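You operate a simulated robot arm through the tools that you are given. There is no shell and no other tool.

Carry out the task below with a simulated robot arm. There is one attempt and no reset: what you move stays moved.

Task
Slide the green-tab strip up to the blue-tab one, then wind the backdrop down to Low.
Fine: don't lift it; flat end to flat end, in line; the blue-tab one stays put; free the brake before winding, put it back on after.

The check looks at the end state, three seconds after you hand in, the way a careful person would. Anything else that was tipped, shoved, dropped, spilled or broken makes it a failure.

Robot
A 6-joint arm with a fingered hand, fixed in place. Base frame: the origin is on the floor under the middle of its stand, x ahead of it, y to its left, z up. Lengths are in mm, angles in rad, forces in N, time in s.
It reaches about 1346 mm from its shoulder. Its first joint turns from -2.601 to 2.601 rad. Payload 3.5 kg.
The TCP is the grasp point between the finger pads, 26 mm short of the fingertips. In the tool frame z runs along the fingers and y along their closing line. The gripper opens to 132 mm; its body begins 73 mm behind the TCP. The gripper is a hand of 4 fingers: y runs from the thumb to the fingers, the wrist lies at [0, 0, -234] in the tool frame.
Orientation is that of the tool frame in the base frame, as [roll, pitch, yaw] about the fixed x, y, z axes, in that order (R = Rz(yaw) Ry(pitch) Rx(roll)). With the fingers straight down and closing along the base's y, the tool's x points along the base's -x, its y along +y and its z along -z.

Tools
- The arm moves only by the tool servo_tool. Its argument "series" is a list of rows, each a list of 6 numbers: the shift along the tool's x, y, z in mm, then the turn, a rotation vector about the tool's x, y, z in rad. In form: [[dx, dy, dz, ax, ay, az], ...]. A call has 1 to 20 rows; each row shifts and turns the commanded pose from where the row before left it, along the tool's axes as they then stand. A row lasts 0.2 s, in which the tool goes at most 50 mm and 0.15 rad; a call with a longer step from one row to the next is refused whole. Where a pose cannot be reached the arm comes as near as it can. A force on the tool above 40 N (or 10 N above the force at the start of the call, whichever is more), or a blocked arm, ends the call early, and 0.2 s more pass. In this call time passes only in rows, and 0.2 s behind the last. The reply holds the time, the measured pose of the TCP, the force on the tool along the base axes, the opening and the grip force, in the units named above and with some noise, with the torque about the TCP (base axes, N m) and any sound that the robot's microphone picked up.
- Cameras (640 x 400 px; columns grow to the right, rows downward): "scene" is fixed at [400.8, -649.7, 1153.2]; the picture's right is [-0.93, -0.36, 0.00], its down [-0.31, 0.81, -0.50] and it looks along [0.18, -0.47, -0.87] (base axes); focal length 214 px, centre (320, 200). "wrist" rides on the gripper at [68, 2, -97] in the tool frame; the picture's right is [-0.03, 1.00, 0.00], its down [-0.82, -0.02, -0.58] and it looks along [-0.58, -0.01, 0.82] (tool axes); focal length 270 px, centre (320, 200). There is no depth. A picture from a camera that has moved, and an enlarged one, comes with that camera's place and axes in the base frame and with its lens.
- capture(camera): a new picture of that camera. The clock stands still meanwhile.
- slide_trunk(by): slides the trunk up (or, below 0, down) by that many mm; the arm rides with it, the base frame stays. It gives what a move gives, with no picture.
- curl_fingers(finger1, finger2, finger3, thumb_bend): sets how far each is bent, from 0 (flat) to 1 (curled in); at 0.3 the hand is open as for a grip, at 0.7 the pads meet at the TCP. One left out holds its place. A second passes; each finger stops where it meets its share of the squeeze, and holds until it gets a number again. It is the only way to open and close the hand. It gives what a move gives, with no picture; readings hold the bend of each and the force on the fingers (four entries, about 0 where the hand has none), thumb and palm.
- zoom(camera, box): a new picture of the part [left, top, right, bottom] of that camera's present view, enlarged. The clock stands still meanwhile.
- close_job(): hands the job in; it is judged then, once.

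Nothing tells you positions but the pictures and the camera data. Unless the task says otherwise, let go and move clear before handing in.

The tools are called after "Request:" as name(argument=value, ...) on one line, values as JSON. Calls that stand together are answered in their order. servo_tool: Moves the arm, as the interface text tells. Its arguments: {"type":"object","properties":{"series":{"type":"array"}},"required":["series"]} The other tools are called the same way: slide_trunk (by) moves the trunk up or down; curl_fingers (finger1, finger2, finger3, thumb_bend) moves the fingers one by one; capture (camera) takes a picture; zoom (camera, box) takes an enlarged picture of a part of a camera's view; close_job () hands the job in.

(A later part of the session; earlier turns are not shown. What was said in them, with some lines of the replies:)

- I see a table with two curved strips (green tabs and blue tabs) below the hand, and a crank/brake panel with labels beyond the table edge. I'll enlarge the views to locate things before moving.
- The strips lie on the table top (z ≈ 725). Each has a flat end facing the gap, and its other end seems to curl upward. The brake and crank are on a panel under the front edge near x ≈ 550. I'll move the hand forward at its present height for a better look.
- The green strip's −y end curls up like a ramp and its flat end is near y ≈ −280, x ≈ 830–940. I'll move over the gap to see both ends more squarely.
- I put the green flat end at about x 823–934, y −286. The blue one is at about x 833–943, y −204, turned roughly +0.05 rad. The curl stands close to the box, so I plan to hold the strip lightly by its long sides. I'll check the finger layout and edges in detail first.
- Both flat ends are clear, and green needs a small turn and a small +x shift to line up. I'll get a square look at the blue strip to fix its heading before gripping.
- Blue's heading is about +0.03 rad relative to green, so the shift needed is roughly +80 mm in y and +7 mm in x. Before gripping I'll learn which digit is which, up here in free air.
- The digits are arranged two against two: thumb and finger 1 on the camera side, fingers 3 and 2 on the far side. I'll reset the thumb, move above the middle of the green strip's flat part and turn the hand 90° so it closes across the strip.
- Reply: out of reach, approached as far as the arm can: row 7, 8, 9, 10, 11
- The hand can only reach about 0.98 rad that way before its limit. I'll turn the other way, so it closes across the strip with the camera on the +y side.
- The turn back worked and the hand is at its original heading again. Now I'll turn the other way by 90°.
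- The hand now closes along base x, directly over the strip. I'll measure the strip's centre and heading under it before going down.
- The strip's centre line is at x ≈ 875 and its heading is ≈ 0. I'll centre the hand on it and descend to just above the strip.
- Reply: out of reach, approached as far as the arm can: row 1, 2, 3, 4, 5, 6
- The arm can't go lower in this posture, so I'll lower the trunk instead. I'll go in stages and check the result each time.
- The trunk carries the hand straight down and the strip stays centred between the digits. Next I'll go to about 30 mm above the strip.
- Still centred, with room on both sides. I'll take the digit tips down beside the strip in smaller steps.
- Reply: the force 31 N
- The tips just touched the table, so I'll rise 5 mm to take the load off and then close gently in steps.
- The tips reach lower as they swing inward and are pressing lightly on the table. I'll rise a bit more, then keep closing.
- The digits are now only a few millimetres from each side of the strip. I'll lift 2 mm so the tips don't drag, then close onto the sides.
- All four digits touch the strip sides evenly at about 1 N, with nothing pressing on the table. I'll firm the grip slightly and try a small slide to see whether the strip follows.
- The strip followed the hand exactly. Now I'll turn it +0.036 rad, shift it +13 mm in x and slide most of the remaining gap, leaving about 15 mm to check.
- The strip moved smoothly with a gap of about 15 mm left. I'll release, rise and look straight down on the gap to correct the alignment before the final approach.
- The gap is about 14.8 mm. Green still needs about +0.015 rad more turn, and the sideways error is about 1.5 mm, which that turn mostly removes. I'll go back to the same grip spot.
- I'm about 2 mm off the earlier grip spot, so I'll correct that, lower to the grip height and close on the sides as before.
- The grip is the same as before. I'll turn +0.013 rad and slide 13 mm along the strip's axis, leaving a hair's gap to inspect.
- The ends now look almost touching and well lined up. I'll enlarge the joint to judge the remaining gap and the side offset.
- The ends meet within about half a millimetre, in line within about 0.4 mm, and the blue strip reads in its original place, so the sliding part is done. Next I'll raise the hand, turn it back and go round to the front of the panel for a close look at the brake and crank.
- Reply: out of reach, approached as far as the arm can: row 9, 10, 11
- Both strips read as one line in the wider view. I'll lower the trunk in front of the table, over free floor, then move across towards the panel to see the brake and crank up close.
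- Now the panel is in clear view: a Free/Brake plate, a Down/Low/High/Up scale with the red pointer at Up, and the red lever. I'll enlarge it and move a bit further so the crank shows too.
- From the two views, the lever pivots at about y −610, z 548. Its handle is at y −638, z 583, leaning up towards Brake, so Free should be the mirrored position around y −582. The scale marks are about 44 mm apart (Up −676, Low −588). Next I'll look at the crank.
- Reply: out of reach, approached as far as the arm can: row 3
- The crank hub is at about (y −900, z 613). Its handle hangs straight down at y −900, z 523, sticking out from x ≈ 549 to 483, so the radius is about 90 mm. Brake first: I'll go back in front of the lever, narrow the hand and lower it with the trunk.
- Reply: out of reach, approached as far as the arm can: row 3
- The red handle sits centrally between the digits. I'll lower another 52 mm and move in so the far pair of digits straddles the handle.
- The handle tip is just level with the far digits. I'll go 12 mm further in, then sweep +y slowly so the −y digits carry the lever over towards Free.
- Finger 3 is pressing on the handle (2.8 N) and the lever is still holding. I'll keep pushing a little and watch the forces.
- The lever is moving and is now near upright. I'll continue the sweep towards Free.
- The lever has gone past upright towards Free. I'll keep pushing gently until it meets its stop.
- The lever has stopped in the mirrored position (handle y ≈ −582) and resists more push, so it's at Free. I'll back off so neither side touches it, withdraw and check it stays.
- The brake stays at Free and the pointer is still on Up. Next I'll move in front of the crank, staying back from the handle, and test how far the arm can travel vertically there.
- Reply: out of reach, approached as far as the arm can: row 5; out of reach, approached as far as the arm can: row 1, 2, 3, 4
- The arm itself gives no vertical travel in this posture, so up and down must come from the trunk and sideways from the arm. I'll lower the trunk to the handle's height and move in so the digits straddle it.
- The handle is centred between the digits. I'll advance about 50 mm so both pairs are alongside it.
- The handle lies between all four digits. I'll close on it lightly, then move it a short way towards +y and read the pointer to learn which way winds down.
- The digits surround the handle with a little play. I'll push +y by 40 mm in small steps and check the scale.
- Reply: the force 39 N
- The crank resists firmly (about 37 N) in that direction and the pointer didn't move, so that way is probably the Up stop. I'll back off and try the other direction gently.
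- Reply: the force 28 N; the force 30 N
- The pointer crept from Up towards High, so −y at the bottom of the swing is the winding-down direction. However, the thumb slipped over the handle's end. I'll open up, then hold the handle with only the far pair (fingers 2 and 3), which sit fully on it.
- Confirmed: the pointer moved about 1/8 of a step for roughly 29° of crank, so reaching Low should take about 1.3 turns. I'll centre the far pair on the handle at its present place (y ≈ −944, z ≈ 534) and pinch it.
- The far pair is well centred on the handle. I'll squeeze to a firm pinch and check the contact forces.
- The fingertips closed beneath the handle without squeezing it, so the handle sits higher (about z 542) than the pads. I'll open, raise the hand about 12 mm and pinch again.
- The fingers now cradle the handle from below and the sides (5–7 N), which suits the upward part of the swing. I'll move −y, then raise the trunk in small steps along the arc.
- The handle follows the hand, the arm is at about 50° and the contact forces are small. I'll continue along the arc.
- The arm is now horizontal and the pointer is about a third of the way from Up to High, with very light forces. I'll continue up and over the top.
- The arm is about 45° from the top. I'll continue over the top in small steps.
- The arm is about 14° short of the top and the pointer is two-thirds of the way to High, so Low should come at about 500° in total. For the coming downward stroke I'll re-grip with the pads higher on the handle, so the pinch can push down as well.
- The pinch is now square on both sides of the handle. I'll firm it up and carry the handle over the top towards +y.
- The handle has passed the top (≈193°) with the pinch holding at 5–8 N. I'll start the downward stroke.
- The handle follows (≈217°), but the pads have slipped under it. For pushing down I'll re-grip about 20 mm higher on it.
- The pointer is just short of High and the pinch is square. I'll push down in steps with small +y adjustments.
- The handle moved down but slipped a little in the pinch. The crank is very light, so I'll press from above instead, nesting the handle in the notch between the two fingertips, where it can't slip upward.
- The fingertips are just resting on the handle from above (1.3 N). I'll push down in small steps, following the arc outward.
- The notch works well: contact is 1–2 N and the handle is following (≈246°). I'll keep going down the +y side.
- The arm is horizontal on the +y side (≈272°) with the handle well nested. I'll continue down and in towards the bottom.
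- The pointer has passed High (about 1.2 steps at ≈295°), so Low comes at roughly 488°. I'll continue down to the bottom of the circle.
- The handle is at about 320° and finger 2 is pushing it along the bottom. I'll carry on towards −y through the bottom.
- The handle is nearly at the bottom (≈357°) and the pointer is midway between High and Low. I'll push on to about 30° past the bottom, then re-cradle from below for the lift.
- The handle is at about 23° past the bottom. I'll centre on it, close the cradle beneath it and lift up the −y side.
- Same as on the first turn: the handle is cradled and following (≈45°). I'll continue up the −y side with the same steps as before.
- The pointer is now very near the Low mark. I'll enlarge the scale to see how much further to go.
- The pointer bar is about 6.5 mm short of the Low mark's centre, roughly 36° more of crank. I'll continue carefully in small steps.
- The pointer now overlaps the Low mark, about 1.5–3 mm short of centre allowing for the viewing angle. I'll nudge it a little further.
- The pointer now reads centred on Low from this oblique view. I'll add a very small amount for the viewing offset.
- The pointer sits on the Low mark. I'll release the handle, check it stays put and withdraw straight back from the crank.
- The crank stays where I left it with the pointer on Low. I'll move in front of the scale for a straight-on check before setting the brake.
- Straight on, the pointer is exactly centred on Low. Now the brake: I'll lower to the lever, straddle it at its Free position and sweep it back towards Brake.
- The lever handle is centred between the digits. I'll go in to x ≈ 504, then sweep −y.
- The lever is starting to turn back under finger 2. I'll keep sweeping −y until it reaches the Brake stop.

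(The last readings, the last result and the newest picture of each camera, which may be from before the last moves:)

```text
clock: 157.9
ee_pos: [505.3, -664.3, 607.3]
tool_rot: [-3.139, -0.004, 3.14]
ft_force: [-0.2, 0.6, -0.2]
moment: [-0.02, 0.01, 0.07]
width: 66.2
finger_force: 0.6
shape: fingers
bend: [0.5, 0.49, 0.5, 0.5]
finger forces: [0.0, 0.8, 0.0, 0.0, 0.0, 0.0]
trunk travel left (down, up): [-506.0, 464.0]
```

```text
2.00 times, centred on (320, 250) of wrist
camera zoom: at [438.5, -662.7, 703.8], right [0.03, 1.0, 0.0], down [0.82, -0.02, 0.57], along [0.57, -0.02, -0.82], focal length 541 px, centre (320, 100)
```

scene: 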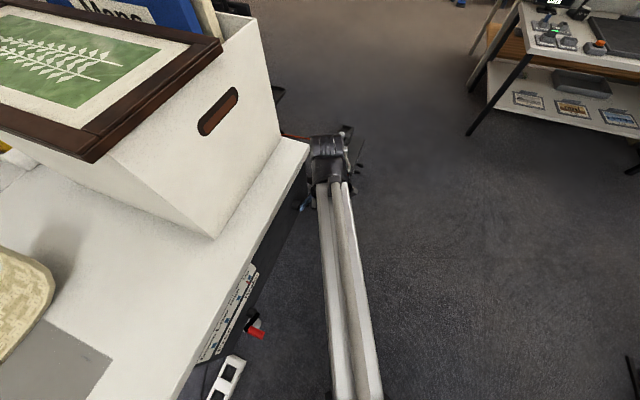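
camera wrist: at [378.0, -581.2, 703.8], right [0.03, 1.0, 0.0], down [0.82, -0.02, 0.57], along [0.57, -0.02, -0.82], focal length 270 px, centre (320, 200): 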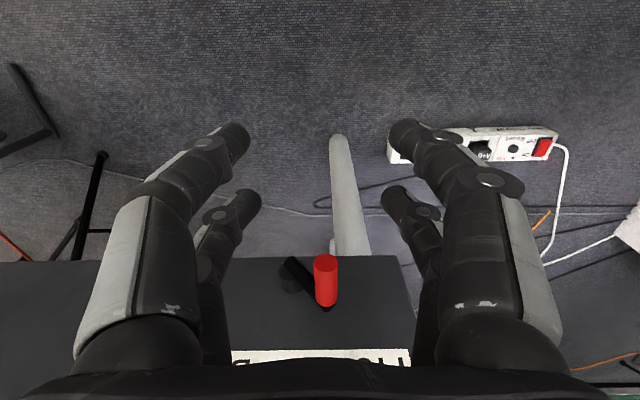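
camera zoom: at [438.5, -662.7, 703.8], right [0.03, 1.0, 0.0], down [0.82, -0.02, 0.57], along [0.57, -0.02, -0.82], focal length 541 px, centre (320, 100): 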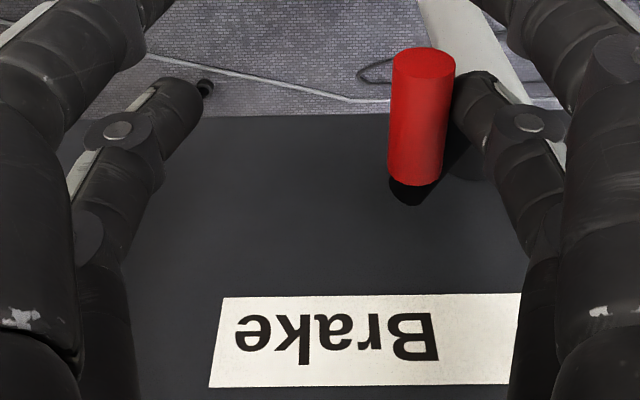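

The lever has passed upright towards Brake. I'll push on to the stop.

Request:
servo_tool(series=[[0, -5, 0, 0, 0, 0], [0, -5, 0, 0, 0, 0]])

Request:
servo_tool(series=[[0, -4, 0, 0, 0, 0], [0, -4, 0, 0, 0, 0]])

Request:
zoom(camera="wrist", box=[200, 150, 440, 350])

```text
clock: 158.5
ee_pos: [504.9, -674.8, 607.2]
tool_rot: [-3.141, -0.004, 3.141]
ft_force: [0.2, 5.1, -0.5]
moment: [0.11, -0.02, 0.07]
width: 66.7
finger_force: 2.6
shape: fingers
bend: [0.5, 0.44, 0.5, 0.5]
finger forces: [0.0, 4.8, 0.1, 0.1, 0.0, 0.0]
trunk travel left (down, up): [-506.0, 464.0]
```

```text
clock: 159.1
ee_pos: [505.2, -683.8, 607.8]
tool_rot: [3.141, -0.005, -3.141]
ft_force: [0.4, 8.5, -2.1]
moment: [0.11, 0.06, 0.1]
width: 66.4
finger_force: 4.2
shape: fingers
bend: [0.5, 0.4, 0.5, 0.5]
finger forces: [0.0, 9.0, 0.1, 0.0, 0.0, 0.0]
trunk travel left (down, up): [-506.0, 464.0]
```

```text
2.00 times, centred on (320, 250) of wrist
camera zoom: at [438.1, -681.0, 703.8], right [0.03, 1.0, 0.0], down [0.82, -0.02, 0.57], along [0.57, -0.02, -0.82], focal length 541 px, centre (320, 100)
```

zoom: 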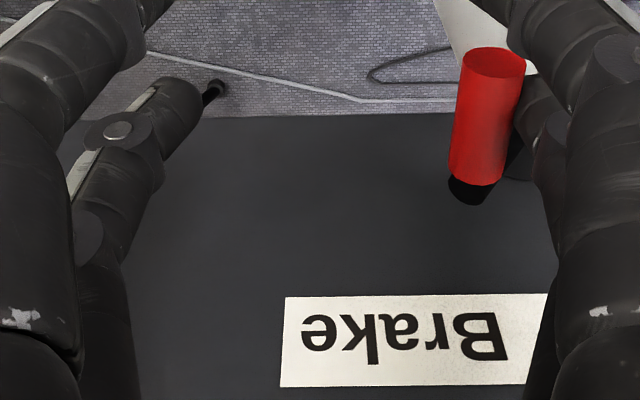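

The lever is at its Brake stop (handle y ≈ −638, as at the start). I'll back off, withdraw and check everything.

Request:
servo_tool(series=[[0, 10, 0, 0, 0, 0], [0, 10, 0, 0, 0, 0], [0, 10, 0, 0, 0, 0]])

Request:
servo_tool(series=[[25, 0, 0, 0, 0, 0], [30, 0, 0, 0, 0, 0], [30, 0, 0, 0, 0, 0], [30, 0, 0, 0, 0, 0]])

Request:
slide_trunk(by=200)

Request:
servo_tool(series=[[0, 30, 0, 0, 0, 0], [0, 30, 0, 0, 0, 0]])

Request:
capture(camera="wrist")

Request:
zoom(camera="wrist", box=[240, 180, 400, 300])

Request:
capture(camera="scene")

```text
clock: 159.9
ee_pos: [504.5, -654.4, 607.9]
tool_rot: [-3.139, -0.004, 3.14]
ft_force: [-0.8, 0.3, -0.7]
moment: [0.0, 0.0, 0.03]
width: 66.4
finger_force: 0.0
shape: fingers
bend: [0.5, 0.5, 0.5, 0.5]
finger forces: [0.0, 0.0, 0.1, 0.0, 0.0, 0.1]
trunk travel left (down, up): [-506.0, 464.0]
```

```text
clock: 160.9
ee_pos: [386.1, -655.6, 607.2]
tool_rot: [-3.142, -0.004, 3.138]
ft_force: [0.3, 0.1, 0.1]
moment: [-0.02, -0.01, 0.02]
width: 66.5
finger_force: 0.1
shape: fingers
bend: [0.5, 0.5, 0.5, 0.5]
finger forces: [0.0, 0.0, 0.1, 0.0, 0.1, 0.1]
trunk travel left (down, up): [-506.0, 464.0]
```

```text
clock: 163.1
ee_pos: [387.3, -655.0, 807.9]
tool_rot: [-3.14, -0.006, 3.139]
ft_force: [0.1, 1.2, -0.2]
moment: [0.01, 0.02, -0.03]
width: 66.5
finger_force: 0.1
shape: fingers
bend: [0.5, 0.5, 0.5, 0.5]
finger forces: [0.0, 0.1, 0.1, 0.1, 0.0, 0.0]
trunk travel left (down, up): [-706.0, 264.0]
```

```text
clock: 163.7
ee_pos: [385.5, -593.3, 806.9]
tool_rot: [-3.139, -0.004, -3.14]
ft_force: [-0.4, 0.0, 0.7]
moment: [0.0, 0.0, -0.01]
width: 66.3
finger_force: 0.1
shape: fingers
bend: [0.5, 0.5, 0.5, 0.5]
finger forces: [0.0, 0.0, 0.0, 0.1, 0.1, 0.1]
trunk travel left (down, up): [-706.0, 264.0]
```

```text
taken
camera wrist: at [319.0, -591.6, 903.7], right [0.03, 1.0, 0.0], down [0.82, -0.02, 0.57], along [0.57, -0.02, -0.82], focal length 270 px, centre (320, 200)
```

wrist: 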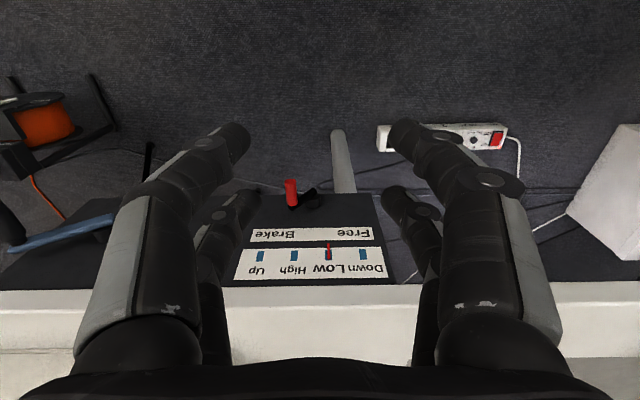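

```text
3.33 times, centred on (320, 240) of wrist
camera zoom: at [319.0, -591.6, 903.7], right [0.03, 1.0, 0.0], down [0.82, -0.02, 0.57], along [0.57, -0.02, -0.82], focal length 901 px, centre (320, 67)
```

zoom: 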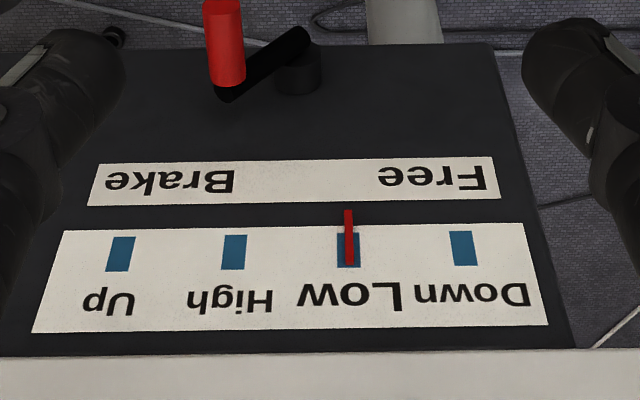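

```text
taken
```

scene: 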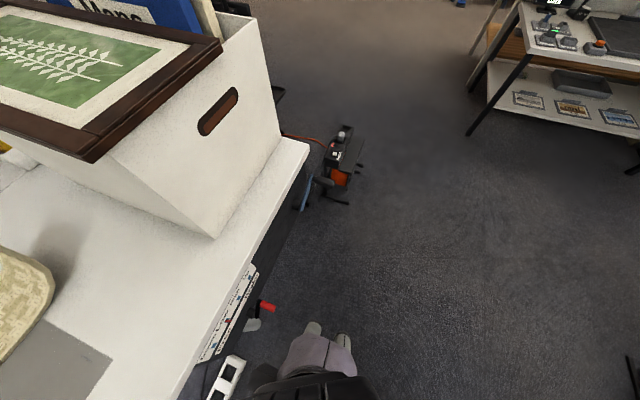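

The pointer is on Low and the brake is back on, with the hand clear. One last look at the strips from the starting viewpoint before handing in.

Request:
servo_tool(series=[[0, 40, 0, 0, 0, 0], [0, 40, 0, 0, 0, 0], [0, 40, 0, 0, 0, 0], [0, 40, 0, 0, 0, 0]])

Request:
slide_trunk(by=200)

Request:
curl_fingers(finger1=0.3, finger2=0.3, finger3=0.3, thumb_bend=0.3)

Request:
capture(camera="wrist")

Request:
zoom(camera="wrist", box=[200, 240, 460, 390])

```text
clock: 164.7
ee_pos: [384.3, -433.6, 807.2]
tool_rot: [-3.14, -0.006, -3.141]
ft_force: [-0.3, -0.8, -0.8]
moment: [0.01, -0.01, 0.02]
width: 66.5
finger_force: 0.3
shape: fingers
bend: [0.5, 0.5, 0.5, 0.5]
finger forces: [0.0, 0.1, 0.0, 0.0, 0.0, 0.1]
trunk travel left (down, up): [-706.0, 264.0]
```

```text
clock: 166.8
ee_pos: [385.4, -433.7, 1007.1]
tool_rot: [-3.14, -0.004, 3.139]
ft_force: [-0.5, -0.6, 0.1]
moment: [-0.02, 0.0, 0.01]
width: 66.5
finger_force: 0.1
shape: fingers
bend: [0.5, 0.5, 0.5, 0.5]
finger forces: [0.0, 0.0, 0.0, 0.0, 0.0, 0.0]
trunk travel left (down, up): [-906.0, 64.0]
```

```text
clock: 167.8
ee_pos: [385.0, -434.0, 1006.6]
tool_rot: [-3.139, -0.005, 3.141]
ft_force: [0.1, 0.0, -0.8]
moment: [0.02, 0.0, 0.0]
width: 132.3
finger_force: 0.2
shape: fingers
bend: [0.3, 0.3, 0.3, 0.3]
finger forces: [0.0, 0.1, 0.1, 0.0, 0.0, 0.1]
trunk travel left (down, up): [-906.0, 64.0]
```

```text
taken
camera wrist: at [318.2, -431.3, 1103.7], right [0.03, 1.0, 0.0], down [0.82, -0.02, 0.57], along [0.57, -0.02, -0.82], focal length 270 px, centre (320, 200)
```

wrist: 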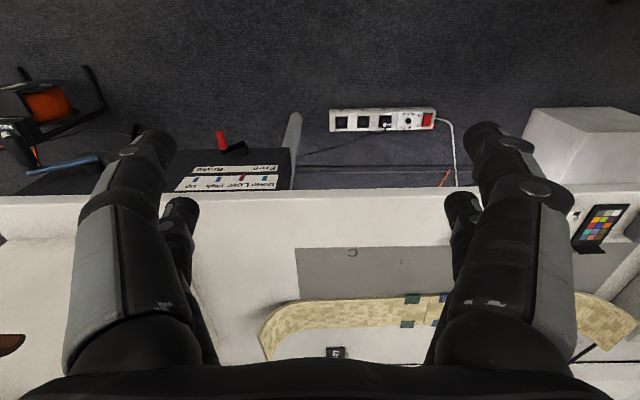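

```text
2.46 times, centred on (330, 315) of wrist
camera zoom: at [318.2, -431.3, 1103.7], right [0.03, 1.0, 0.0], down [0.82, -0.02, 0.57], along [0.57, -0.02, -0.82], focal length 665 px, centre (295, -83)
```

zoom: 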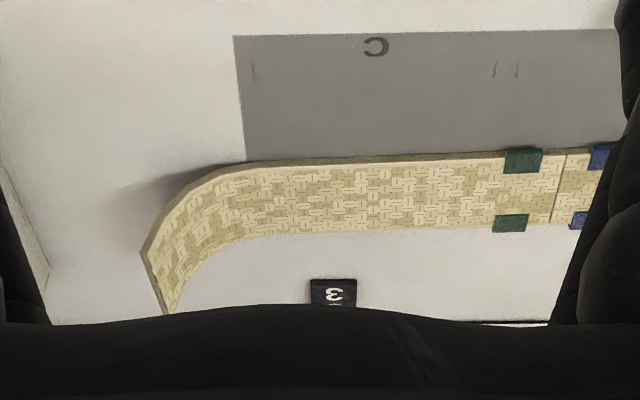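

The strips lie end to end and in line, the pointer is on Low, the brake lever is back on Brake and the hand is clear and open. Nothing else looks disturbed, so I'm handing in.

Request:
close_job()

```text
The job is handed in.
```

The job is handed in. The two strips are joined, the backdrop is on Low and the brake is back on.

- **Strips:** I slid the green-tab strip along the table without lifting it. Its flat end meets the blue-tab one with about half a millimetre between them, in line to within about 0.4 mm. The blue-tab strip measured in the same place before and after, to within about 1 mm.
- **Backdrop:** I freed the brake first, then wound the crank about one and a third turns. Seen straight on, the pointer sits centred on the Low mark.
- **Crank:** My first push on the crank was the wrong way, against the Up stop, at about 37 N. The pointer didn't move and the crank turned normally afterwards.
- **Brake:** The lever is back against its Brake stop, in the same position as at the start.

The hand is open and clear of the table. In the last pictures I saw nothing else moved or knocked over.
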